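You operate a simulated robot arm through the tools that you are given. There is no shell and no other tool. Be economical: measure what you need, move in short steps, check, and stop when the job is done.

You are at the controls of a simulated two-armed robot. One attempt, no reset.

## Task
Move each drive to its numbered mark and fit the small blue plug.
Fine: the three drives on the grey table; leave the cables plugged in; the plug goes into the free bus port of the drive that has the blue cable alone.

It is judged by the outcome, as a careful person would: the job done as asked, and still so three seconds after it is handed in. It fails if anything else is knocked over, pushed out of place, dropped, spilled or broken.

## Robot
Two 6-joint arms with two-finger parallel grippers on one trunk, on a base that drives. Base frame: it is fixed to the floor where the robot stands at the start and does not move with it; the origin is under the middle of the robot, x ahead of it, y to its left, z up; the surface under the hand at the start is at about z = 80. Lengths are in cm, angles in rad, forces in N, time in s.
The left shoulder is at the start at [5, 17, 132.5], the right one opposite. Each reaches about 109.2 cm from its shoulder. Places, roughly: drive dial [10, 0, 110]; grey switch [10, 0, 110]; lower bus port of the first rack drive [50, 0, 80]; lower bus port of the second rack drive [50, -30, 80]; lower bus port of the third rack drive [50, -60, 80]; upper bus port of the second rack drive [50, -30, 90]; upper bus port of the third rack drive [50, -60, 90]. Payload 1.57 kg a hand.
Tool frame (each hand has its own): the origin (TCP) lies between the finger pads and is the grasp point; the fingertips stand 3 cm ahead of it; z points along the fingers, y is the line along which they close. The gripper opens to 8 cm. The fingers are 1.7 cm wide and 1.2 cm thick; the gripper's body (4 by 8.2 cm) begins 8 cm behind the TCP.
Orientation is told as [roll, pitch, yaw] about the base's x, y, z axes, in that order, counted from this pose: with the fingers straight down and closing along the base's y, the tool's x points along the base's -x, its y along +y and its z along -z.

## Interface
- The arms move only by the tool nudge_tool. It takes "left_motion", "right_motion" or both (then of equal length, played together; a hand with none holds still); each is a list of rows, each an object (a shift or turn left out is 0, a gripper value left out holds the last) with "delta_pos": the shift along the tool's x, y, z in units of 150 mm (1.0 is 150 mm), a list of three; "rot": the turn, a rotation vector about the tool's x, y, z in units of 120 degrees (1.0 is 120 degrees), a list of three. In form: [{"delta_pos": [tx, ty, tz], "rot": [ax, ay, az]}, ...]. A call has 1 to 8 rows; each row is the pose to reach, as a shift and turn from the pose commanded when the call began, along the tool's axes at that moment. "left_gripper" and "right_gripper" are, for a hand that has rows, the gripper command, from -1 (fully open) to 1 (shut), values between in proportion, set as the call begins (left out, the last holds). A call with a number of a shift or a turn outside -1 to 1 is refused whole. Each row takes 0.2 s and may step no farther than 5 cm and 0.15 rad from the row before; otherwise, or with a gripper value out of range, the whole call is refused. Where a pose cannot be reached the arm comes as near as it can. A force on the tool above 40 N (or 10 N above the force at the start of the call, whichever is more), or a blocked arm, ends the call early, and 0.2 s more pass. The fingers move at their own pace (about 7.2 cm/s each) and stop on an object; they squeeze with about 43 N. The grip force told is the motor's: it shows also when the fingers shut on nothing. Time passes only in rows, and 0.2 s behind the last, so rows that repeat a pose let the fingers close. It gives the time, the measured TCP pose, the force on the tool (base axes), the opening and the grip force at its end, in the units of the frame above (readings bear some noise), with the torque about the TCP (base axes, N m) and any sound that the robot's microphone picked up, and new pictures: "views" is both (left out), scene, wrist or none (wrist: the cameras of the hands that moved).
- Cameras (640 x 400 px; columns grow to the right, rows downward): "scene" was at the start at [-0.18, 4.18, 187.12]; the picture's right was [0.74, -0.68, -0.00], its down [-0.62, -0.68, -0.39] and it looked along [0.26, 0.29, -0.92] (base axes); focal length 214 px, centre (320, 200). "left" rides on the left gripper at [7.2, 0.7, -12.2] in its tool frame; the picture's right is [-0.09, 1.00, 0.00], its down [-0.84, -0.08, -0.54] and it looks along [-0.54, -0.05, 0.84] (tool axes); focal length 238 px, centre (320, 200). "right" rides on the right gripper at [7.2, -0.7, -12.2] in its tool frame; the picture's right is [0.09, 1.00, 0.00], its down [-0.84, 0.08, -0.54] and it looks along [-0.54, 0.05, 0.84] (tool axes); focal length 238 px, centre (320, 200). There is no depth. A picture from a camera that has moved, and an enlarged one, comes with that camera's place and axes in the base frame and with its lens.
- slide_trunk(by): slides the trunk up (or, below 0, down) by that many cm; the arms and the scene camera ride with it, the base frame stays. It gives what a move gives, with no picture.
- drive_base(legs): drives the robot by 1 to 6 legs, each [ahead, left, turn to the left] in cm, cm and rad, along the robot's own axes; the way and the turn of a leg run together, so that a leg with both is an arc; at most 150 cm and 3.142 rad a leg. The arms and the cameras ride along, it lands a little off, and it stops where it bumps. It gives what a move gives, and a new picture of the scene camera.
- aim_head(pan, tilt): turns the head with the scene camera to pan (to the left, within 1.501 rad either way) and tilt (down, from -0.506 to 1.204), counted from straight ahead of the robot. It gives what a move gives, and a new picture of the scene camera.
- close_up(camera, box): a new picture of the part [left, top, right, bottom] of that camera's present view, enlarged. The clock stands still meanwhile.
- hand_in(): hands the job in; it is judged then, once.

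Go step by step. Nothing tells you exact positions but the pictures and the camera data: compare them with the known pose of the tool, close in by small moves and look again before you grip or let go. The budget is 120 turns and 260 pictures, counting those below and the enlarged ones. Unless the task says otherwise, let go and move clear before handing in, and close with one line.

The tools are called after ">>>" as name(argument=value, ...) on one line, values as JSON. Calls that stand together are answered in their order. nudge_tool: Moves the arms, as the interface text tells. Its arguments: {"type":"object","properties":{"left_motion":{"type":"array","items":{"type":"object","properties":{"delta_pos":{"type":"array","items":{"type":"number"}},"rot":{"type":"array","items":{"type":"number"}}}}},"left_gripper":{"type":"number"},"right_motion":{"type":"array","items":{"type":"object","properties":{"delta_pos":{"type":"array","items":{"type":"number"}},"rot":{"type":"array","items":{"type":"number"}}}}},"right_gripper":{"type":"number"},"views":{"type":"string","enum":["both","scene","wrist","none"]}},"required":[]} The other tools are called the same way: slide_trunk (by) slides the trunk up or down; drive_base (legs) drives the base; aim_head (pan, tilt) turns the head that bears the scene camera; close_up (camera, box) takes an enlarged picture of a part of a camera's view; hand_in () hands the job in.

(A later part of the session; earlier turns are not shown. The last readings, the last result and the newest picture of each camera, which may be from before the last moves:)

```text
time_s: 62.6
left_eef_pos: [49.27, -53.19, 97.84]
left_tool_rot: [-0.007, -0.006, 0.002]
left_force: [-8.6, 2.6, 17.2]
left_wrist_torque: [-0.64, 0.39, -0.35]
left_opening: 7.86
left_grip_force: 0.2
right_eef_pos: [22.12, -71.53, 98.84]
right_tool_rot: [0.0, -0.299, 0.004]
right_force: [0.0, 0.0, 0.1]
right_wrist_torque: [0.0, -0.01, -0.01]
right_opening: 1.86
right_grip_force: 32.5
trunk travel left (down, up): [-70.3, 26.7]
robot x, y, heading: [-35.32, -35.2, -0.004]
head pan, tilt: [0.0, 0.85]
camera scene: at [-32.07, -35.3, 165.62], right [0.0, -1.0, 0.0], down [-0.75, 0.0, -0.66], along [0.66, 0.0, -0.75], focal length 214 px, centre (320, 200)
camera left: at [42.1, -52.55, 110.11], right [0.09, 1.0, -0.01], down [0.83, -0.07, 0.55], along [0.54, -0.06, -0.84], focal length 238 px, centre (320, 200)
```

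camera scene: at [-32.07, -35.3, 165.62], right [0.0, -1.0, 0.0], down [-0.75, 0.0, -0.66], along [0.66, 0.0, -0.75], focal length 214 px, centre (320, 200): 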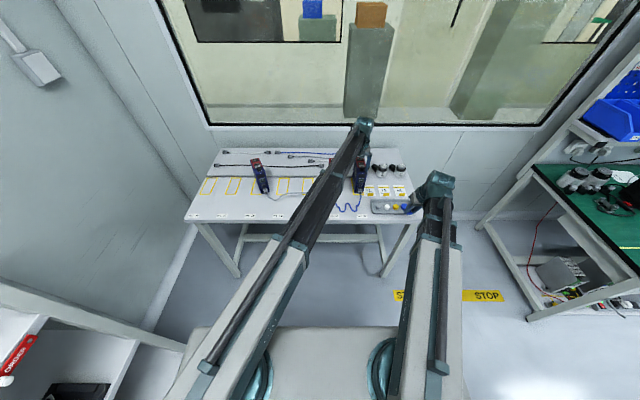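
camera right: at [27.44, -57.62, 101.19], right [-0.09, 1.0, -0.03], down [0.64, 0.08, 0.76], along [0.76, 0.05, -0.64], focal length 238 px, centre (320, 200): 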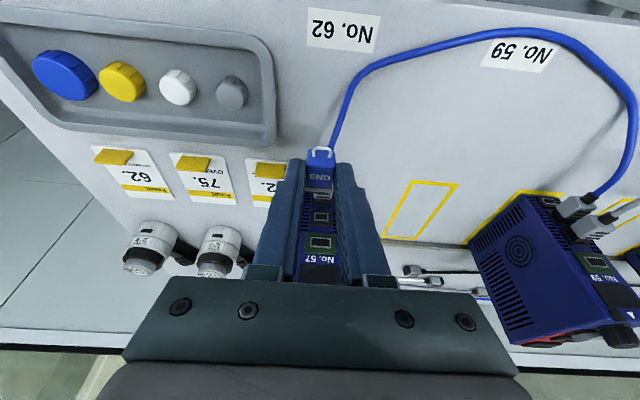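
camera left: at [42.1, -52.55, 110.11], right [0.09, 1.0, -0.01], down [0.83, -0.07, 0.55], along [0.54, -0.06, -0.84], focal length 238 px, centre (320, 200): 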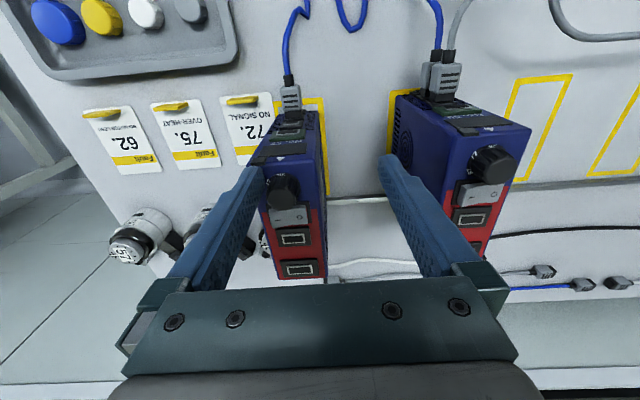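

I batched that without checking: the left hand hit its reach limit and a fingertip came down on the top of drive 57. Nothing looks knocked over. I'll raise up, then shift the base right and forward to get the reach.

>>> slide_trunk(by=8)

>>> nudge_tool(left_motion=[{"delta_pos": [0.3, 0, 0]}, {"delta_pos": [0.5, 0, 0]}], right_motion=[{"delta_pos": [0.127, -0.1, -0.0394]}, {"delta_pos": [0.255, -0.17, -0.0788]}], views="both")

```text
time_s: 63.8
left_eef_pos: [49.52, -53.31, 105.76]
left_tool_rot: [-0.01, -0.004, 0.003]
left_force: [-0.2, 0.2, -0.3]
left_wrist_torque: [0.0, 0.01, 0.03]
left_opening: 8.0
left_grip_force: 0.0
right_eef_pos: [22.29, -71.56, 106.66]
right_tool_rot: [-0.001, -0.298, 0.005]
right_force: [0.2, 0.0, -0.6]
right_wrist_torque: [0.02, -0.01, 0.0]
right_opening: 1.84
right_grip_force: 32.9
trunk travel left (down, up): [-78.3, 18.7]
robot x, y, heading: [-35.59, -35.11, 0.002]
head pan, tilt: [0.0, 0.85]
```

```text
time_s: 64.4
left_eef_pos: [42.11, -53.31, 105.74]
left_tool_rot: [-0.007, -0.005, 0.005]
left_force: [0.0, 0.2, -0.5]
left_wrist_torque: [0.0, -0.02, 0.0]
left_opening: 8.0
left_grip_force: 0.0
right_eef_pos: [18.33, -74.1, 106.67]
right_tool_rot: [0.0, -0.301, 0.004]
right_force: [0.1, -0.6, -0.2]
right_wrist_torque: [0.0, 0.03, 0.0]
right_opening: 1.86
right_grip_force: 32.8
trunk travel left (down, up): [-78.3, 18.7]
robot x, y, heading: [-35.34, -35.38, 0.007]
head pan, tilt: [0.0, 0.85]
camera scene: at [-31.8, -35.38, 173.62], right [0.0, -1.0, 0.0], down [-0.75, 0.0, -0.66], along [0.66, 0.0, -0.75], focal length 214 px, centre (320, 200)
camera right: at [7.71, -74.8, 116.4], right [-0.09, 1.0, -0.03], down [0.64, 0.08, 0.76], along [0.76, 0.05, -0.64], focal length 238 px, centre (320, 200)
camera left: at [34.93, -52.6, 117.95], right [0.09, 1.0, -0.01], down [0.83, -0.07, 0.55], along [0.54, -0.05, -0.84], focal length 238 px, centre (320, 200)
```

scene: 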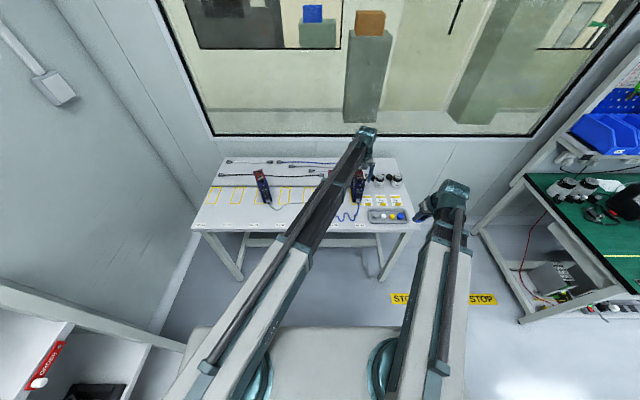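
right: 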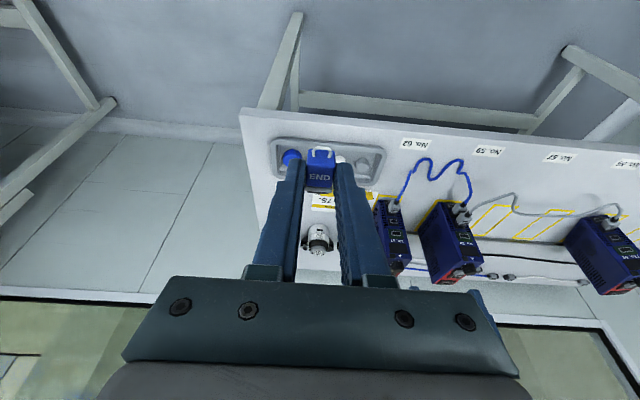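
left: 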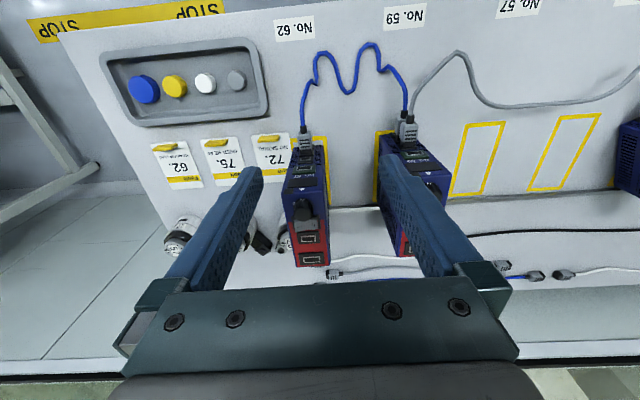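

All is well: everything is still standing and the plug is still held. Moving the base right and slightly forward.

>>> drive_base(legs=[[6, -12, 0]])

>>> nudge_tool(left_motion=[{"delta_pos": [0.18, 0.25, 0], "rot": [-0.0033, 0.0024, 0]}, {"delta_pos": [0.35, 0.5, 0], "rot": [-0.0033, 0.0024, 0]}, {"delta_pos": [0.45, 0.68, 0], "rot": [-0.0033, 0.0024, 0]}], views="wrist")

>>> close_up(camera="left", box=[230, 120, 410, 290])

```text
time_s: 65.7
left_eef_pos: [47.96, -65.55, 105.71]
left_tool_rot: [-0.007, -0.004, 0.004]
left_force: [-0.3, -0.6, -0.8]
left_wrist_torque: [0.01, 0.02, 0.0]
left_opening: 8.0
left_grip_force: 0.1
right_eef_pos: [24.29, -86.11, 106.62]
right_tool_rot: [0.001, -0.299, 0.004]
right_force: [0.3, -0.3, -0.3]
right_wrist_torque: [0.02, 0.0, 0.02]
right_opening: 1.84
right_grip_force: 32.2
trunk travel left (down, up): [-78.3, 18.7]
robot x, y, heading: [-29.61, -47.31, 0.007]
head pan, tilt: [0.0, 0.85]
camera scene: at [-25.76, -47.56, 173.61], right [0.0, -1.0, 0.0], down [-0.75, 0.0, -0.66], along [0.66, 0.0, -0.75], focal length 214 px, centre (320, 200)
```

scene: 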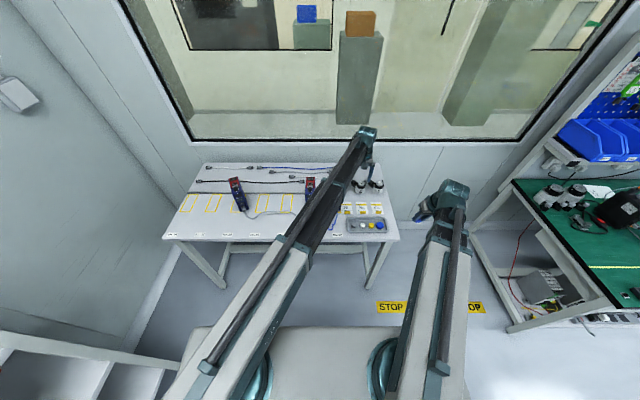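

```text
time_s: 66.5
left_eef_pos: [41.27, -55.02, 105.82]
left_tool_rot: [-0.003, 0.002, 0.004]
left_force: [1.0, -0.4, 0.2]
left_wrist_torque: [-0.04, 0.02, -0.02]
left_opening: 7.99
left_grip_force: 0.1
right_eef_pos: [24.15, -86.13, 106.83]
right_tool_rot: [-0.001, -0.3, 0.003]
right_force: [-0.3, -0.9, -0.9]
right_wrist_torque: [0.01, 0.03, -0.02]
right_opening: 1.86
right_grip_force: 32.9
trunk travel left (down, up): [-78.3, 18.7]
robot x, y, heading: [-29.44, -47.08, 0.006]
head pan, tilt: [0.0, 0.85]
camera left: at [34.13, -54.49, 117.98], right [0.09, 1.0, 0.0], down [0.84, -0.07, 0.54], along [0.54, -0.05, -0.84], focal length 238 px, centre (320, 200)
```

left: 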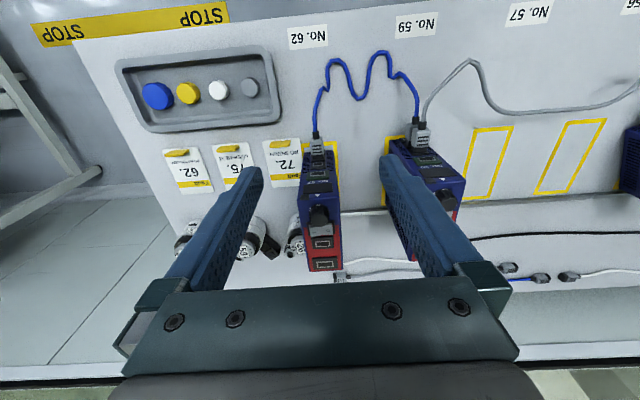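

```text
2.35 times, centred on (320, 205) of left
camera zoom: at [34.13, -54.49, 117.98], right [0.09, 1.0, 0.0], down [0.84, -0.07, 0.54], along [0.54, -0.05, -0.84], focal length 561 px, centre (320, 188)
```

zoom: 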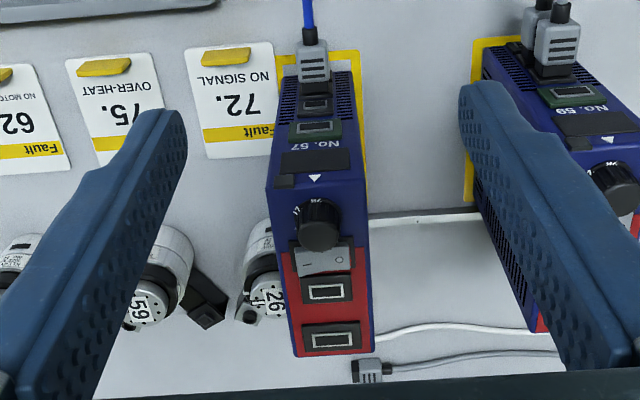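

Drive 57 is centred at (54.65, -56.05). I'll move over it and verify the reach before lowering.

>>> nudge_tool(left_motion=[{"delta_pos": [-0.3, -0.035, 0]}, {"delta_pos": [-0.6, -0.069, 0]}, {"delta_pos": [-0.9, -0.069, 0]}, {"delta_pos": [-1.0, -0.069, 0]}], views="wrist")

```text
time_s: 67.5
left_eef_pos: [56.29, -56.13, 105.84]
left_tool_rot: [-0.002, 0.0, 0.004]
left_force: [-0.3, -0.3, 0.0]
left_wrist_torque: [0.01, 0.01, -0.03]
left_opening: 8.02
left_grip_force: 0.1
right_eef_pos: [24.23, -86.14, 106.7]
right_tool_rot: [0.0, -0.298, 0.003]
right_force: [0.7, -0.3, 0.6]
right_wrist_torque: [-0.01, 0.0, 0.02]
right_opening: 1.83
right_grip_force: 32.0
trunk travel left (down, up): [-78.3, 18.7]
robot x, y, heading: [-29.39, -47.14, 0.002]
head pan, tilt: [0.0, 0.85]
camera left: at [49.16, -55.49, 117.97], right [0.09, 1.0, 0.0], down [0.84, -0.07, 0.54], along [0.54, -0.05, -0.84], focal length 238 px, centre (320, 200)
```

left: 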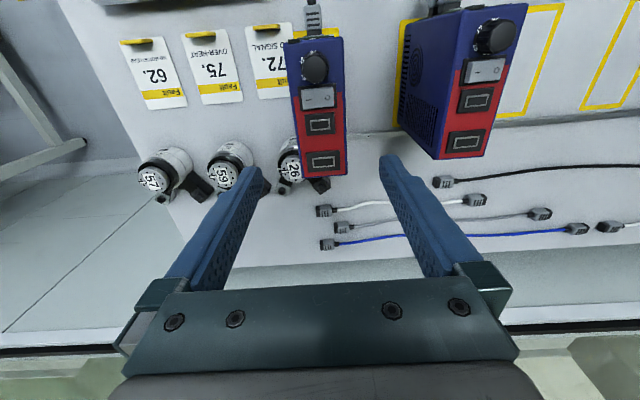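

Clear of the motors. Lowering to just above the final grip height.

>>> slide_trunk(by=-15)

>>> nudge_tool(left_motion=[{"delta_pos": [0, 0, 0]}], views="wrist")

```text
time_s: 69.2
left_eef_pos: [56.23, -56.15, 90.73]
left_tool_rot: [-0.002, 0.001, 0.003]
left_force: [-0.2, -0.4, 0.0]
left_wrist_torque: [0.01, -0.01, 0.01]
left_opening: 8.02
left_grip_force: 0.0
right_eef_pos: [24.29, -85.99, 91.79]
right_tool_rot: [0.0, -0.3, 0.004]
right_force: [0.6, 0.2, 0.3]
right_wrist_torque: [-0.04, 0.01, 0.0]
right_opening: 1.83
right_grip_force: 32.4
trunk travel left (down, up): [-63.3, 33.7]
robot x, y, heading: [-29.71, -47.54, 0.0]
head pan, tilt: [0.0, 0.85]
```

```text
time_s: 69.6
left_eef_pos: [56.17, -56.03, 90.75]
left_tool_rot: [-0.002, -0.002, 0.003]
left_force: [-0.7, -0.5, 0.4]
left_wrist_torque: [0.02, 0.03, -0.03]
left_opening: 8.01
left_grip_force: 0.0
right_eef_pos: [24.23, -86.06, 91.8]
right_tool_rot: [-0.002, -0.299, 0.004]
right_force: [-0.7, 0.0, 0.2]
right_wrist_torque: [-0.01, 0.0, 0.0]
right_opening: 1.86
right_grip_force: 33.2
trunk travel left (down, up): [-63.3, 33.7]
robot x, y, heading: [-29.87, -46.9, 0.006]
head pan, tilt: [0.0, 0.85]
camera left: at [49.12, -55.51, 102.97], right [0.09, 1.0, 0.0], down [0.84, -0.07, 0.54], along [0.54, -0.05, -0.84], focal length 238 px, centre (320, 200)
```

left: 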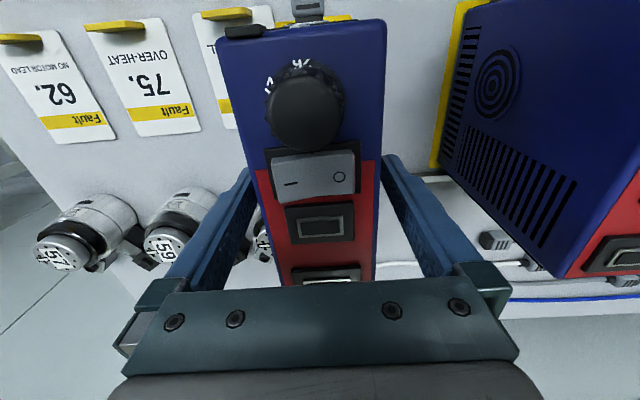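

Going down in small steps, watching for palm contact.

>>> slide_trunk(by=-1.4)

>>> slide_trunk(by=-0.7)

>>> slide_trunk(by=-0.4)

>>> close_up(camera="left", box=[200, 0, 440, 300])

```text
time_s: 70.3
left_eef_pos: [56.21, -56.14, 89.43]
left_tool_rot: [-0.001, -0.001, 0.003]
left_force: [0.4, -0.1, 0.9]
left_wrist_torque: [0.01, 0.02, 0.0]
left_opening: 8.02
left_grip_force: 0.0
right_eef_pos: [24.22, -86.02, 90.47]
right_tool_rot: [0.001, -0.299, 0.003]
right_force: [0.7, 0.4, 0.4]
right_wrist_torque: [0.01, -0.01, -0.01]
right_opening: 1.84
right_grip_force: 32.8
trunk travel left (down, up): [-61.9, 35.1]
robot x, y, heading: [-29.45, -47.34, 0.005]
head pan, tilt: [0.0, 0.85]
```

```text
time_s: 70.8
left_eef_pos: [56.21, -56.18, 88.71]
left_tool_rot: [-0.002, -0.002, 0.003]
left_force: [-0.3, 0.5, -0.8]
left_wrist_torque: [0.01, 0.01, 0.0]
left_opening: 7.99
left_grip_force: 0.1
right_eef_pos: [24.34, -86.12, 89.64]
right_tool_rot: [0.0, -0.299, 0.005]
right_force: [0.6, -0.4, -0.5]
right_wrist_torque: [-0.04, 0.01, 0.0]
right_opening: 1.82
right_grip_force: 32.5
trunk travel left (down, up): [-61.2, 35.8]
robot x, y, heading: [-29.95, -47.12, 0.004]
head pan, tilt: [0.0, 0.85]
```

```text
time_s: 71.3
left_eef_pos: [56.21, -56.19, 88.13]
left_tool_rot: [-0.001, -0.002, 0.004]
left_force: [-0.3, -0.1, 0.2]
left_wrist_torque: [0.02, 0.04, 0.01]
left_opening: 7.99
left_grip_force: 0.1
right_eef_pos: [24.21, -86.13, 89.21]
right_tool_rot: [0.001, -0.298, 0.003]
right_force: [-0.1, -0.4, -0.1]
right_wrist_torque: [0.0, 0.01, -0.01]
right_opening: 1.82
right_grip_force: 32.7
trunk travel left (down, up): [-60.8, 36.2]
robot x, y, heading: [-30.0, -47.35, -0.001]
head pan, tilt: [0.0, 0.85]
```

```text
1.33 times, centred on (320, 150) of left
camera zoom: at [49.12, -55.51, 100.47], right [0.09, 1.0, 0.0], down [0.84, -0.07, 0.54], along [0.54, -0.05, -0.84], focal length 318 px, centre (320, 267)
```

zoom: 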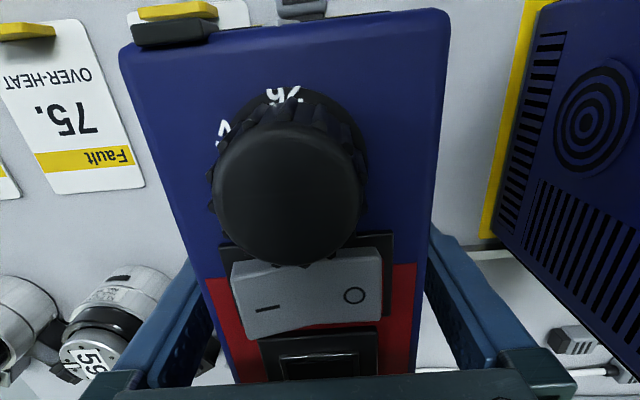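

Still free. One last 0.4 cm, then grip.

>>> slide_trunk(by=-0.4)

>>> nudge_tool(left_motion=[{"delta_pos": [0, 0, 0]}, {"delta_pos": [0, 0, 0]}, {"delta_pos": [0, 0, 0]}], left_gripper=1, views="none")

>>> slide_trunk(by=1.5)

```text
time_s: 71.9
left_eef_pos: [56.15, -56.11, 87.76]
left_tool_rot: [-0.001, 0.001, 0.003]
left_force: [0.0, 0.0, 0.3]
left_wrist_torque: [0.0, -0.02, 0.01]
left_opening: 7.98
left_grip_force: 0.0
right_eef_pos: [24.15, -86.01, 88.88]
right_tool_rot: [0.0, -0.297, 0.004]
right_force: [-0.7, -0.1, 0.5]
right_wrist_torque: [0.0, 0.02, -0.03]
right_opening: 1.82
right_grip_force: 32.6
trunk travel left (down, up): [-60.4, 36.6]
robot x, y, heading: [-29.45, -47.32, 0.007]
head pan, tilt: [0.0, 0.85]
```

```text
time_s: 72.7
left_eef_pos: [56.05, -56.11, 87.84]
left_tool_rot: [0.0, 0.0, 0.005]
left_force: [1.2, 3.0, 0.5]
left_wrist_torque: [0.47, 0.05, -0.13]
left_opening: 4.98
left_grip_force: 42.9
right_eef_pos: [24.2, -86.07, 88.92]
right_tool_rot: [0.001, -0.297, 0.003]
right_force: [0.0, -0.3, -0.8]
right_wrist_torque: [-0.04, -0.04, 0.03]
right_opening: 1.85
right_grip_force: 32.6
trunk travel left (down, up): [-60.4, 36.6]
robot x, y, heading: [-30.05, -47.45, 0.0]
head pan, tilt: [0.0, 0.85]
```

```text
time_s: 73.3
left_eef_pos: [56.24, -56.12, 89.44]
left_tool_rot: [-0.003, 0.002, 0.003]
left_force: [0.4, -0.3, -9.2]
left_wrist_torque: [0.02, -0.17, -0.04]
left_opening: 5.0
left_grip_force: 43.7
right_eef_pos: [24.31, -86.09, 90.33]
right_tool_rot: [0.0, -0.298, 0.002]
right_force: [-0.4, 0.1, -0.2]
right_wrist_torque: [0.0, -0.03, -0.01]
right_opening: 1.83
right_grip_force: 32.6
trunk travel left (down, up): [-61.9, 35.1]
robot x, y, heading: [-29.89, -47.15, 0.003]
head pan, tilt: [0.0, 0.85]
```

Lifted level. Raising high enough to carry it over drive 59, then checking.

>>> slide_trunk(by=18)

>>> nudge_tool(left_motion=[{"delta_pos": [0.03, 0.05, 0]}], views="both")

```text
time_s: 75.3
left_eef_pos: [56.29, -56.04, 107.32]
left_tool_rot: [-0.003, 0.002, 0.003]
left_force: [-0.1, 0.0, -8.9]
left_wrist_torque: [0.02, -0.15, -0.01]
left_opening: 4.99
left_grip_force: 42.4
right_eef_pos: [24.42, -86.0, 108.22]
right_tool_rot: [-0.001, -0.299, 0.004]
right_force: [-0.5, -0.4, -0.2]
right_wrist_torque: [-0.01, 0.01, -0.03]
right_opening: 1.85
right_grip_force: 32.8
trunk travel left (down, up): [-79.9, 17.1]
robot x, y, heading: [-29.59, -47.31, 0.006]
head pan, tilt: [0.0, 0.85]
```

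```text
time_s: 75.7
left_eef_pos: [55.78, -55.3, 107.39]
left_tool_rot: [-0.002, 0.003, 0.005]
left_force: [-0.4, 0.5, -8.9]
left_wrist_torque: [-0.01, -0.17, -0.01]
left_opening: 4.98
left_grip_force: 42.7
right_eef_pos: [24.33, -86.1, 108.23]
right_tool_rot: [0.0, -0.297, 0.003]
right_force: [-0.4, 0.1, -0.1]
right_wrist_torque: [0.02, -0.03, -0.02]
right_opening: 1.85
right_grip_force: 33.6
trunk travel left (down, up): [-79.9, 17.1]
robot x, y, heading: [-29.54, -47.17, 0.006]
head pan, tilt: [0.0, 0.85]
camera scene: at [-25.74, -47.38, 175.21], right [0.0, -1.0, 0.0], down [-0.75, 0.0, -0.66], along [0.66, 0.0, -0.75], focal length 214 px, centre (320, 200)
camera left: at [48.71, -54.78, 119.52], right [0.09, 1.0, 0.0], down [0.84, -0.07, 0.54], along [0.54, -0.05, -0.84], focal length 238 px, centre (320, 200)
```

scene: 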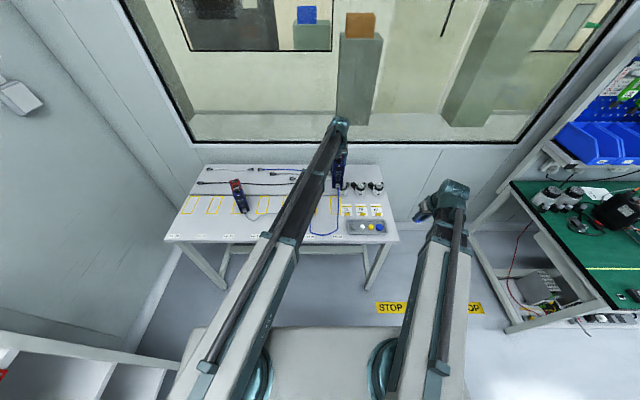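
left: 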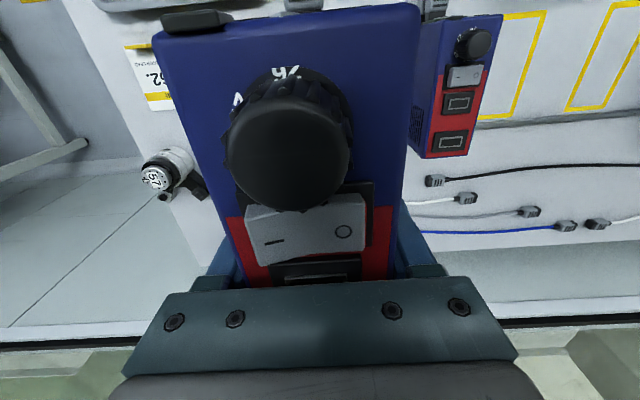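

Clear. Carrying drive 57 over drive 59 to above mark 57.

>>> nudge_tool(left_motion=[{"delta_pos": [0, 0.2, 0]}, {"delta_pos": [0, 0.4, 0]}, {"delta_pos": [0, 0.6, 0]}, {"delta_pos": [0, 0.8, 0]}, {"delta_pos": [0, 0.95, 0]}], views="scene")

>>> nudge_tool(left_motion=[{"delta_pos": [0, 0.2, 0]}, {"delta_pos": [0, 0.4, 0]}, {"delta_pos": [0.01, 0.6, 0]}, {"delta_pos": [0.02, 0.8, 0]}, {"delta_pos": [0.025, 0.87, 0]}, {"delta_pos": [0.025, 0.87, 0]}], views="both")

```text
time_s: 76.9
left_eef_pos: [55.99, -40.89, 107.25]
left_tool_rot: [-0.002, 0.001, 0.004]
left_force: [-0.2, 0.2, -9.3]
left_wrist_torque: [0.0, -0.17, -0.02]
left_opening: 4.99
left_grip_force: 42.8
right_eef_pos: [24.29, -86.14, 108.39]
right_tool_rot: [0.0, -0.3, 0.004]
right_force: [0.7, -0.2, -0.4]
right_wrist_torque: [0.01, -0.03, 0.0]
right_opening: 1.87
right_grip_force: 33.0
trunk travel left (down, up): [-79.9, 17.1]
robot x, y, heading: [-29.56, -47.17, 0.003]
head pan, tilt: [0.0, 0.85]
camera scene: at [-25.73, -47.33, 175.21], right [0.0, -1.0, 0.0], down [-0.75, 0.0, -0.66], along [0.66, 0.0, -0.75], focal length 214 px, centre (320, 200)
```

scene: 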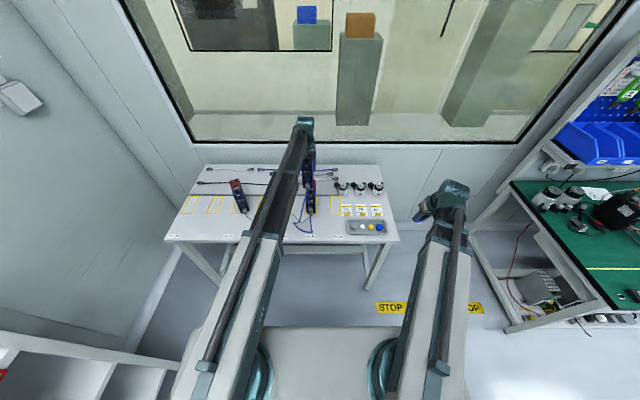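

```text
time_s: 78.3
left_eef_pos: [55.34, -28.07, 107.18]
left_tool_rot: [-0.002, 0.001, 0.005]
left_force: [-0.4, -0.6, -9.6]
left_wrist_torque: [-0.03, -0.18, 0.0]
left_opening: 4.99
left_grip_force: 43.3
right_eef_pos: [24.23, -86.08, 108.3]
right_tool_rot: [0.0, -0.299, 0.004]
right_force: [0.1, -0.5, 0.5]
right_wrist_torque: [0.0, 0.02, 0.0]
right_opening: 1.85
right_grip_force: 32.7
trunk travel left (down, up): [-79.9, 17.1]
robot x, y, heading: [-29.55, -47.19, 0.004]
head pan, tilt: [0.0, 0.85]
camera scene: at [-25.73, -47.36, 175.21], right [0.0, -1.0, 0.0], down [-0.75, 0.0, -0.66], along [0.66, 0.0, -0.75], focal length 214 px, centre (320, 200)
camera left: at [48.21, -27.36, 119.51], right [0.09, 1.0, 0.0], down [0.84, -0.07, 0.54], along [0.54, -0.05, -0.84], focal length 238 px, centre (320, 200)
```

scene: 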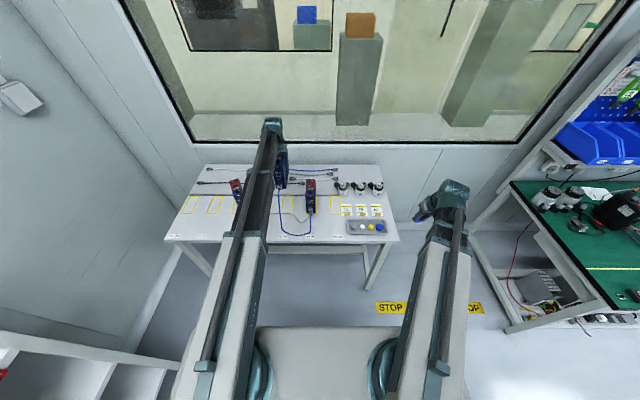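
left: 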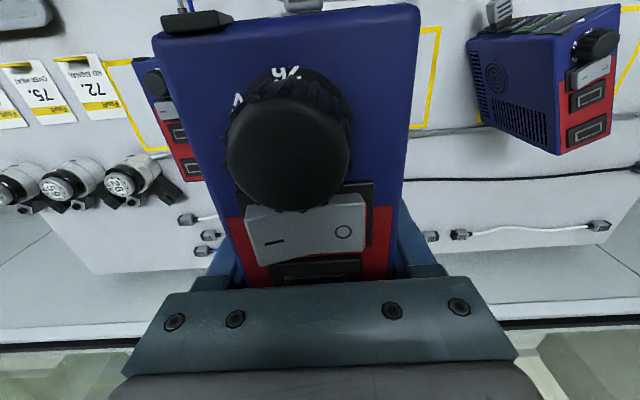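

Above mark 57. Let me check that no cable lies on the mark before lowering.

>>> close_up(camera="scene", box=[190, 160, 370, 260])

```text
3.56 times, centred on (280, 210) of scene
camera zoom: at [-25.73, -47.36, 175.21], right [0.0, -1.0, 0.0], down [-0.75, 0.0, -0.66], along [0.66, 0.0, -0.75], focal length 763 px, centre (462, 164)
```

zoom: 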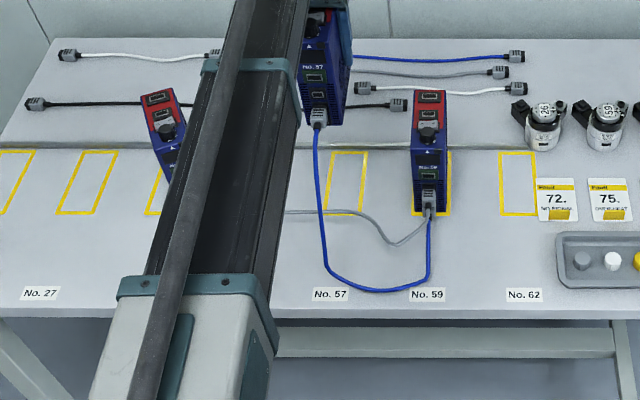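

The grey cable runs right at the front line of mark 57. I'll lower about 1.5 cm further back and then bring the drive forward just above the table, so the cable gets swept aside rather than pinched.

>>> nudge_tool(left_motion=[{"delta_pos": [-0.1, 0, 0]}], views="none")

>>> slide_trunk(by=-17)

>>> close_up(camera="scene", box=[190, 160, 370, 260])

>>> close_up(camera="left", box=[0, 0, 640, 400])

```text
time_s: 78.7
left_eef_pos: [56.95, -28.12, 107.31]
left_tool_rot: [0.0, 0.002, 0.004]
left_force: [0.1, -0.4, -8.1]
left_wrist_torque: [0.0, -0.13, -0.01]
left_opening: 4.99
left_grip_force: 42.5
right_eef_pos: [24.39, -86.08, 108.2]
right_tool_rot: [-0.001, -0.297, 0.003]
right_force: [0.2, 0.1, -0.8]
right_wrist_torque: [-0.03, -0.02, 0.02]
right_opening: 1.86
right_grip_force: 32.4
trunk travel left (down, up): [-79.9, 17.1]
robot x, y, heading: [-29.23, -47.22, 0.002]
head pan, tilt: [0.0, 0.85]
```

```text
time_s: 80.6
left_eef_pos: [56.8, -28.04, 90.31]
left_tool_rot: [-0.003, 0.002, 0.004]
left_force: [1.0, -0.3, -9.5]
left_wrist_torque: [0.0, -0.17, -0.01]
left_opening: 5.0
left_grip_force: 42.7
right_eef_pos: [24.34, -86.05, 91.39]
right_tool_rot: [-0.001, -0.299, 0.003]
right_force: [-0.2, 0.7, -1.4]
right_wrist_torque: [0.01, -0.05, 0.02]
right_opening: 1.84
right_grip_force: 33.4
trunk travel left (down, up): [-62.9, 34.1]
robot x, y, heading: [-29.46, -47.32, 0.006]
head pan, tilt: [0.0, 0.85]
```

```text
3.56 times, centred on (280, 210) of scene
camera zoom: at [-25.76, -47.36, 158.22], right [0.0, -1.0, 0.0], down [-0.75, 0.0, -0.66], along [0.66, 0.0, -0.75], focal length 763 px, centre (462, 164)
```

zoom: 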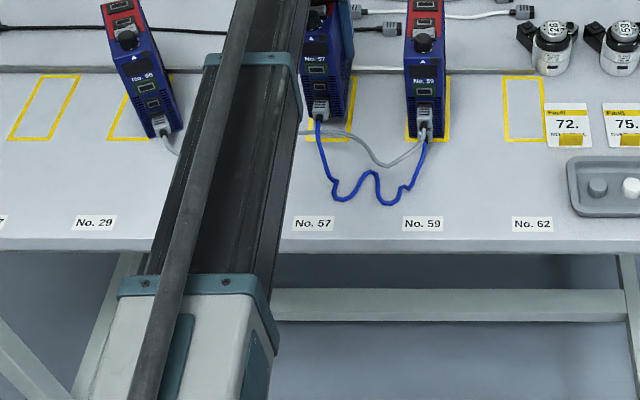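

```text
1.00 times, centred on (320, 200) of left (not enlarged: the box is as wide or as high as the picture)
camera zoom: at [49.7, -27.43, 102.52], right [0.09, 1.0, 0.0], down [0.84, -0.07, 0.54], along [0.54, -0.05, -0.84], focal length 238 px, centre (320, 200)
```

zoom: 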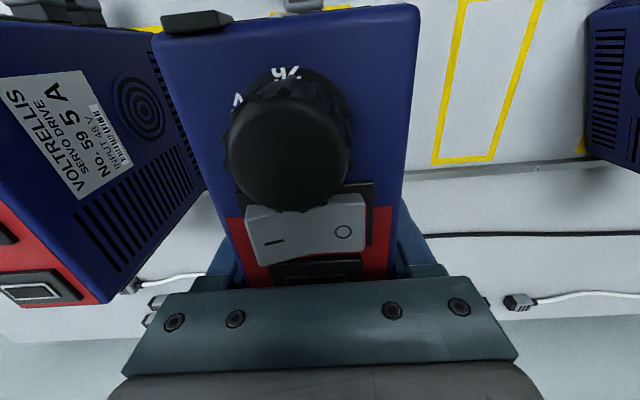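

The cable is just ahead of the drive front. Lowering to just above the table, then sliding 1.5 cm forward.

>>> slide_trunk(by=-2.15)

>>> nudge_tool(left_motion=[{"delta_pos": [0.03, 0.003, 0]}, {"delta_pos": [0.06, 0.003, 0]}, {"delta_pos": [0.095, 0.003, 0]}, {"delta_pos": [0.095, 0.003, 0]}], views="none")

>>> close_up(camera="scene", box=[250, 150, 340, 230])

```text
time_s: 81.3
left_eef_pos: [56.41, -28.23, 88.54]
left_tool_rot: [0.0, -0.001, 0.006]
left_force: [-6.4, -0.2, 20.5]
left_wrist_torque: [0.42, -1.0, 0.07]
left_opening: 4.96
left_grip_force: 42.9
right_eef_pos: [24.01, -86.12, 89.31]
right_tool_rot: [-0.001, -0.3, 0.003]
right_force: [0.6, -0.4, -0.5]
right_wrist_torque: [0.0, 0.02, 0.03]
right_opening: 1.84
right_grip_force: 33.1
trunk travel left (down, up): [-60.8, 36.2]
robot x, y, heading: [-29.27, -46.94, 0.003]
head pan, tilt: [0.0, 0.85]
```

```text
time_s: 82.3
left_eef_pos: [55.27, -28.13, 88.19]
left_tool_rot: [-0.002, 0.001, 0.004]
left_force: [-0.5, 0.9, -9.4]
left_wrist_torque: [0.01, -0.14, -0.03]
left_opening: 4.99
left_grip_force: 43.0
right_eef_pos: [24.23, -86.04, 89.16]
right_tool_rot: [0.0, -0.296, 0.003]
right_force: [-0.2, 0.4, 1.2]
right_wrist_torque: [0.01, -0.02, -0.01]
right_opening: 1.84
right_grip_force: 32.4
trunk travel left (down, up): [-60.8, 36.2]
robot x, y, heading: [-29.76, -47.36, 0.004]
head pan, tilt: [0.0, 0.85]
```

```text
5.00 times, centred on (295, 190) of scene
camera zoom: at [-25.73, -47.37, 156.04], right [0.0, -1.0, 0.0], down [-0.75, 0.0, -0.66], along [0.66, 0.0, -0.75], focal length 1072 px, centre (445, 250)
```

zoom: 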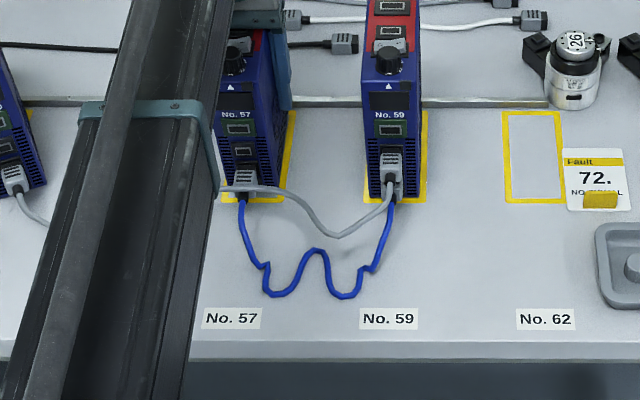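

Drive 57 is on its mark's footprint, hovering about 2 mm, with the grey cable in front of it. I'll seat it and keep hold, then look from the left camera.

>>> slide_trunk(by=-0.35)

>>> nudge_tool(left_motion=[{"delta_pos": [0, 0, 0]}], views="wrist")

>>> close_up(camera="scene", box=[270, 165, 320, 195])

```text
time_s: 82.8
left_eef_pos: [55.36, -28.12, 88.08]
left_tool_rot: [0.0, 0.0, 0.003]
left_force: [8.4, 1.3, 21.7]
left_wrist_torque: [0.25, 1.35, -0.11]
left_opening: 4.96
left_grip_force: 43.1
right_eef_pos: [24.21, -86.26, 88.93]
right_tool_rot: [-0.001, -0.301, 0.005]
right_force: [-0.3, -0.3, -0.3]
right_wrist_torque: [0.0, -0.03, -0.04]
right_opening: 1.83
right_grip_force: 32.8
trunk travel left (down, up): [-60.4, 36.6]
robot x, y, heading: [-30.1, -47.42, 0.006]
head pan, tilt: [0.0, 0.85]
```

```text
time_s: 83.2
left_eef_pos: [55.37, -28.08, 87.95]
left_tool_rot: [-0.001, -0.002, 0.003]
left_force: [10.0, 2.4, 23.4]
left_wrist_torque: [0.42, 1.37, -0.17]
left_opening: 4.99
left_grip_force: 43.1
right_eef_pos: [24.15, -86.05, 88.9]
right_tool_rot: [0.001, -0.299, 0.005]
right_force: [-0.5, -0.6, -1.0]
right_wrist_torque: [0.02, 0.0, 0.0]
right_opening: 1.85
right_grip_force: 32.7
trunk travel left (down, up): [-60.4, 36.6]
robot x, y, heading: [-29.33, -47.45, -0.0]
head pan, tilt: [0.0, 0.85]
camera left: at [48.2, -27.45, 100.17], right [0.09, 1.0, 0.0], down [0.84, -0.07, 0.54], along [0.54, -0.05, -0.84], focal length 238 px, centre (320, 200)
```

left: 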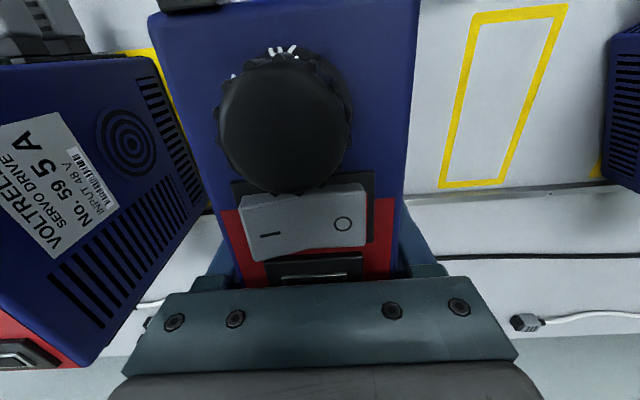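

```text
12.80 times, centred on (295, 180) of scene
camera zoom: at [-25.99, -47.43, 155.73], right [0.0, -1.0, 0.0], down [-0.75, 0.0, -0.66], along [0.66, 0.0, -0.75], focal length 2745 px, centre (640, 456)
```

zoom: 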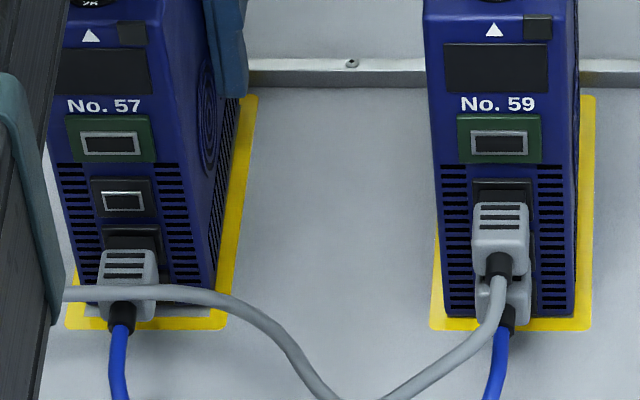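

The drive slipped a bit in the grip when it touched the rail and is now pressed on the table. I'll open to let it settle flat, then grip again at this height.

>>> nudge_tool(left_motion=[{"delta_pos": [0, 0, 0]}, {"delta_pos": [0, 0, 0]}, {"delta_pos": [0, 0, 0]}], left_gripper=-0.5, views="none")

>>> close_up(camera="scene", box=[270, 160, 320, 195])

>>> close_up(camera="left", box=[0, 0, 640, 400])

```text
time_s: 84.0
left_eef_pos: [55.35, -28.03, 87.78]
left_tool_rot: [-0.002, 0.002, 0.003]
left_force: [0.1, 0.0, -0.5]
left_wrist_torque: [-0.04, -0.02, 0.01]
left_opening: 6.0
left_grip_force: 0.1
right_eef_pos: [24.22, -86.09, 88.79]
right_tool_rot: [0.002, -0.298, 0.004]
right_force: [0.1, 0.2, -0.5]
right_wrist_torque: [-0.03, -0.03, -0.01]
right_opening: 1.84
right_grip_force: 32.5
trunk travel left (down, up): [-60.4, 36.6]
robot x, y, heading: [-29.39, -47.08, 0.002]
head pan, tilt: [0.0, 0.85]
```

```text
11.43 times, centred on (295, 178) of scene
camera zoom: at [-25.85, -47.39, 155.71], right [0.0, -1.0, 0.0], down [-0.75, 0.0, -0.66], along [0.66, 0.0, -0.75], focal length 2451 px, centre (606, 457)
```

zoom: 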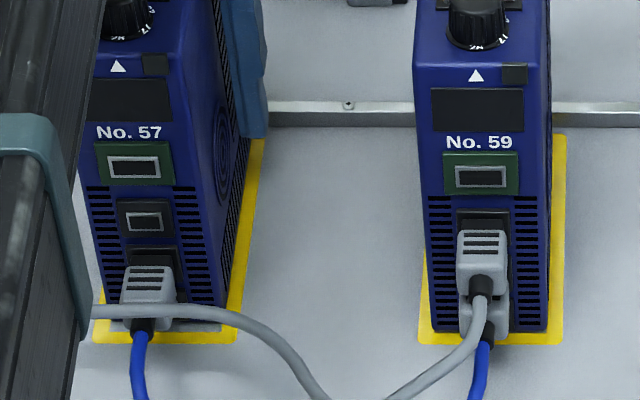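

```text
1.00 times, centred on (320, 200) of left (not enlarged: the box is as wide or as high as the picture)
camera zoom: at [48.23, -27.44, 100.07], right [0.09, 1.0, 0.0], down [0.84, -0.07, 0.54], along [0.54, -0.05, -0.84], focal length 238 px, centre (320, 200)
```

zoom: 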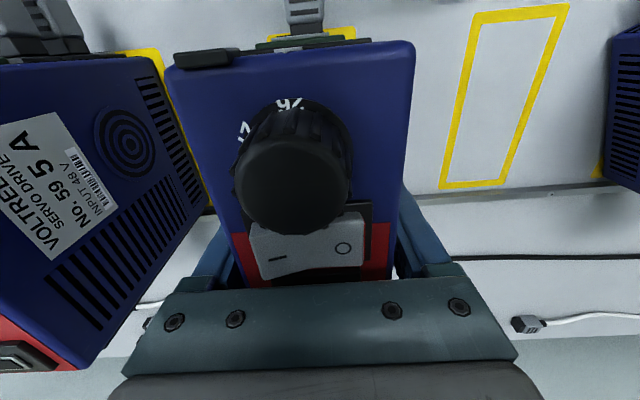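

Settled flat, but about 0.5 cm too far back. I'll regrip and draw it forward 0.5 cm.

>>> nudge_tool(left_motion=[{"delta_pos": [0, 0, 0]}, {"delta_pos": [0, 0, 0]}, {"delta_pos": [0, 0, 0]}], left_gripper=1, views="none")

>>> nudge_tool(left_motion=[{"delta_pos": [0.018, 0, 0]}, {"delta_pos": [0.035, 0, 0]}, {"delta_pos": [0.035, 0, 0]}], views="none")

>>> close_up(camera="scene", box=[265, 160, 320, 195])

```text
time_s: 84.8
left_eef_pos: [55.31, -28.13, 87.87]
left_tool_rot: [-0.002, 0.001, 0.004]
left_force: [-2.0, -0.7, -0.3]
left_wrist_torque: [0.14, -0.05, -0.1]
left_opening: 4.98
left_grip_force: 42.9
right_eef_pos: [24.32, -86.05, 88.9]
right_tool_rot: [0.0, -0.299, 0.003]
right_force: [0.1, 0.1, 0.1]
right_wrist_torque: [0.0, -0.02, -0.01]
right_opening: 1.86
right_grip_force: 33.1
trunk travel left (down, up): [-60.4, 36.6]
robot x, y, heading: [-29.13, -47.34, 0.007]
head pan, tilt: [0.0, 0.85]
```

```text
time_s: 85.6
left_eef_pos: [54.92, -28.11, 87.86]
left_tool_rot: [-0.002, -0.001, 0.003]
left_force: [5.5, -0.5, 4.8]
left_wrist_torque: [0.32, 0.48, -0.14]
left_opening: 5.01
left_grip_force: 43.0
right_eef_pos: [24.27, -86.18, 88.88]
right_tool_rot: [-0.002, -0.297, 0.004]
right_force: [-0.3, -0.4, -0.5]
right_wrist_torque: [-0.01, 0.02, -0.03]
right_opening: 1.82
right_grip_force: 32.5
trunk travel left (down, up): [-60.4, 36.6]
robot x, y, heading: [-29.81, -47.28, 0.008]
head pan, tilt: [0.0, 0.85]
```

```text
11.43 times, centred on (292, 178) of scene
camera zoom: at [-25.83, -47.4, 155.72], right [0.0, -1.0, 0.0], down [-0.75, 0.0, -0.66], along [0.66, 0.0, -0.75], focal length 2451 px, centre (634, 457)
```

zoom: 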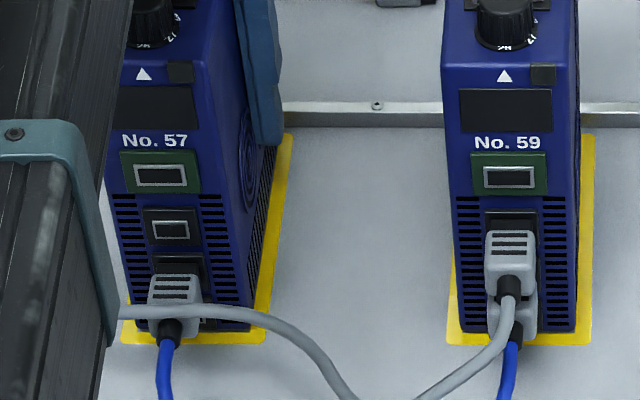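

Drive 57 is now well placed on its mark. The arms are straight telescopes, though, so the left arm lies right where the right wrist has to come. I need a wider angle between them, with the base further left and forward, so I'll check the shelf clearance on that side first.

>>> aim_head(pan=1.2, tilt=0.9)

```text
time_s: 87.0
left_eef_pos: [54.93, -28.07, 87.9]
left_tool_rot: [-0.002, 0.0, 0.003]
left_force: [5.4, 1.0, 4.8]
left_wrist_torque: [0.42, 0.32, -0.23]
left_opening: 5.01
left_grip_force: 42.9
right_eef_pos: [24.25, -86.12, 88.84]
right_tool_rot: [0.0, -0.298, 0.004]
right_force: [0.1, 0.4, -0.3]
right_wrist_torque: [0.0, 0.02, 0.03]
right_opening: 1.85
right_grip_force: 32.4
trunk travel left (down, up): [-60.4, 36.6]
robot x, y, heading: [-29.13, -47.15, 0.003]
head pan, tilt: [1.201, 0.901]
camera scene: at [-30.96, -40.38, 155.33], right [0.93, -0.36, 0.0], down [-0.28, -0.73, -0.62], along [0.22, 0.58, -0.78], focal length 214 px, centre (320, 200)
```

scene: 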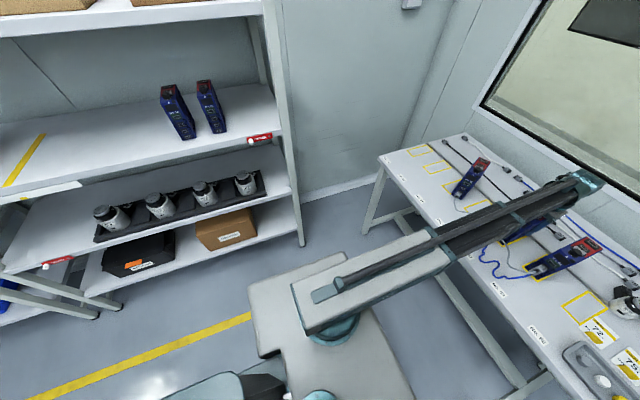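

The shelf foot is near (-18, 38) and the robot's slab is about ±30.5 cm wide, so a base position around (-9, 2.5) leaves about 5 cm clearance and a good arm angle. I'll release, rise and drive there.

>>> nudge_tool(left_motion=[{"delta_pos": [0, 0, 0]}, {"delta_pos": [0, 0, 0]}, {"delta_pos": [0, 0, 0]}], left_gripper=-1, views="none")

>>> slide_trunk(by=20)

>>> nudge_tool(left_motion=[{"delta_pos": [0.3, 0, 0]}, {"delta_pos": [0.6, 0, 0]}, {"delta_pos": [0.9, 0, 0]}], views="wrist")

>>> drive_base(legs=[[20.5, 49.7, 0]])

```text
time_s: 87.8
left_eef_pos: [54.86, -28.12, 87.85]
left_tool_rot: [-0.002, 0.001, 0.002]
left_force: [0.2, 0.2, 0.5]
left_wrist_torque: [-0.03, 0.01, 0.0]
left_opening: 8.0
left_grip_force: 0.0
right_eef_pos: [24.24, -86.17, 88.86]
right_tool_rot: [0.0, -0.299, 0.004]
right_force: [0.0, -0.7, -1.4]
right_wrist_torque: [0.01, 0.01, 0.0]
right_opening: 1.84
right_grip_force: 33.4
trunk travel left (down, up): [-60.4, 36.6]
robot x, y, heading: [-29.49, -47.32, 0.005]
head pan, tilt: [1.201, 0.901]
```

```text
time_s: 90.0
left_eef_pos: [54.94, -28.04, 107.82]
left_tool_rot: [-0.002, 0.003, 0.003]
left_force: [0.1, 0.0, 0.2]
left_wrist_torque: [0.03, 0.0, 0.02]
left_opening: 8.0
left_grip_force: 0.0
right_eef_pos: [24.31, -85.96, 108.83]
right_tool_rot: [0.0, -0.297, 0.003]
right_force: [-0.2, -0.2, -0.2]
right_wrist_torque: [0.03, -0.01, 0.02]
right_opening: 1.87
right_grip_force: 32.0
trunk travel left (down, up): [-80.4, 16.6]
robot x, y, heading: [-30.02, -47.3, 0.002]
head pan, tilt: [1.201, 0.901]
```

```text
time_s: 90.8
left_eef_pos: [41.4, -28.32, 107.98]
left_tool_rot: [-0.001, 0.0, 0.004]
left_force: [0.2, -0.2, -0.5]
left_wrist_torque: [-0.01, 0.01, 0.0]
left_opening: 8.03
left_grip_force: 0.0
right_eef_pos: [24.08, -86.04, 108.94]
right_tool_rot: [-0.001, -0.301, 0.005]
right_force: [-0.3, -0.3, -0.1]
right_wrist_torque: [0.0, -0.03, 0.03]
right_opening: 1.82
right_grip_force: 32.9
trunk travel left (down, up): [-80.4, 16.6]
robot x, y, heading: [-29.49, -47.23, 0.001]
head pan, tilt: [1.201, 0.901]
camera left: at [34.24, -27.61, 120.12], right [0.09, 1.0, 0.0], down [0.84, -0.07, 0.54], along [0.54, -0.05, -0.84], focal length 238 px, centre (320, 200)
```

left: 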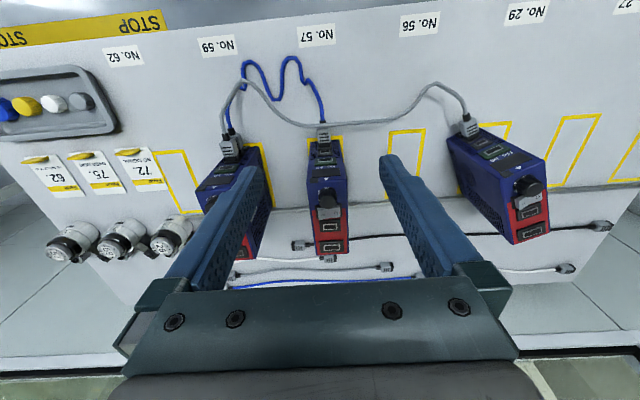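

```text
time_s: 93.9
left_eef_pos: [62.49, 21.0, 107.79]
left_tool_rot: [-0.001, 0.002, -0.004]
left_force: [0.2, -0.1, -1.0]
left_wrist_torque: [-0.02, -0.04, 0.02]
left_opening: 7.99
left_grip_force: 0.0
right_eef_pos: [44.68, -36.81, 108.88]
right_tool_rot: [0.0, -0.3, -0.003]
right_force: [-0.7, 0.0, -0.2]
right_wrist_torque: [-0.02, 0.02, 0.0]
right_opening: 1.86
right_grip_force: 32.6
trunk travel left (down, up): [-80.4, 16.6]
robot x, y, heading: [-8.64, 2.16, -0.002]
head pan, tilt: [1.201, 0.901]
camera scene: at [-10.01, 9.44, 175.32], right [0.93, -0.37, 0.0], down [-0.29, -0.73, -0.62], along [0.23, 0.58, -0.78], focal length 214 px, centre (320, 200)
```

scene: 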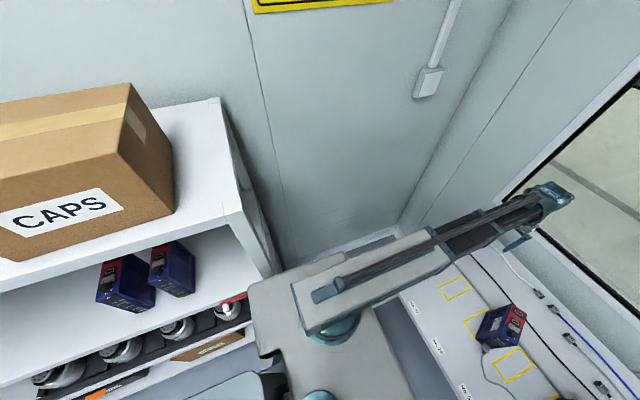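

Base is in place. I'll pull the right hand back a little and bring the left hand over drive 57.

>>> nudge_tool(left_motion=[{"delta_pos": [0.05, -0.3, 0]}, {"delta_pos": [0.1, -0.6, 0]}, {"delta_pos": [0.15, -0.9, 0]}], right_motion=[{"delta_pos": [0.18, 0, -0.056]}, {"delta_pos": [0.36, 0, -0.111]}, {"delta_pos": [0.54, 0, -0.167]}], views="none")

>>> nudge_tool(left_motion=[{"delta_pos": [0.03, -0.3, 0]}, {"delta_pos": [0.06, -0.6, 0]}, {"delta_pos": [0.09, -0.9, 0]}], views="none")

>>> aim_head(pan=-0.3, tilt=0.95)

```text
time_s: 94.7
left_eef_pos: [60.09, 7.21, 107.9]
left_tool_rot: [0.0, -0.001, -0.003]
left_force: [0.0, 0.5, -0.1]
left_wrist_torque: [0.04, 0.01, 0.02]
left_opening: 7.99
left_grip_force: 0.1
right_eef_pos: [36.75, -37.1, 108.81]
right_tool_rot: [0.001, -0.296, -0.003]
right_force: [-0.2, -0.8, -0.3]
right_wrist_torque: [0.02, -0.01, 0.01]
right_opening: 1.8
right_grip_force: 33.0
right hand out of reach, approached as far as the arm can: row 3
trunk travel left (down, up): [-80.4, 16.6]
robot x, y, heading: [-8.5, 2.01, -0.004]
head pan, tilt: [1.201, 0.901]
```

```text
time_s: 95.5
left_eef_pos: [58.67, -6.36, 107.89]
left_tool_rot: [0.001, 0.0, -0.003]
left_force: [-0.7, 1.0, -0.8]
left_wrist_torque: [0.01, -0.01, 0.01]
left_opening: 7.99
left_grip_force: 0.1
right_eef_pos: [36.65, -37.07, 108.81]
right_tool_rot: [0.001, -0.296, -0.004]
right_force: [-0.1, 0.1, 0.4]
right_wrist_torque: [0.03, 0.0, -0.04]
right_opening: 1.83
right_grip_force: 32.8
trunk travel left (down, up): [-80.4, 16.6]
robot x, y, heading: [-8.7, 2.31, -0.003]
head pan, tilt: [1.201, 0.901]
```

```text
time_s: 97.1
left_eef_pos: [58.85, -6.19, 107.91]
left_tool_rot: [-0.002, 0.0, -0.004]
left_force: [0.3, 0.1, -0.4]
left_wrist_torque: [0.01, -0.01, -0.01]
left_opening: 7.98
left_grip_force: 0.0
right_eef_pos: [36.74, -37.1, 108.82]
right_tool_rot: [0.001, -0.295, -0.002]
right_force: [-0.1, 0.1, -0.4]
right_wrist_torque: [-0.02, -0.02, 0.0]
right_opening: 1.84
right_grip_force: 32.7
trunk travel left (down, up): [-80.4, 16.6]
robot x, y, heading: [-9.06, 2.47, 0.001]
head pan, tilt: [-0.3, 0.949]
camera scene: at [-5.86, 0.15, 174.96], right [-0.3, -0.95, 0.0], down [-0.78, 0.24, -0.58], along [0.56, -0.17, -0.81], focal length 214 px, centre (320, 200)
```

scene: 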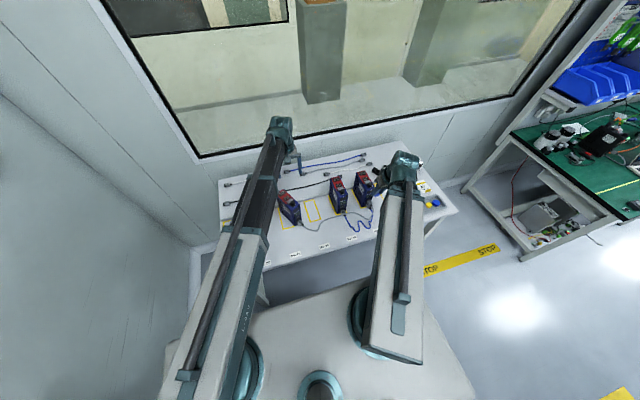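

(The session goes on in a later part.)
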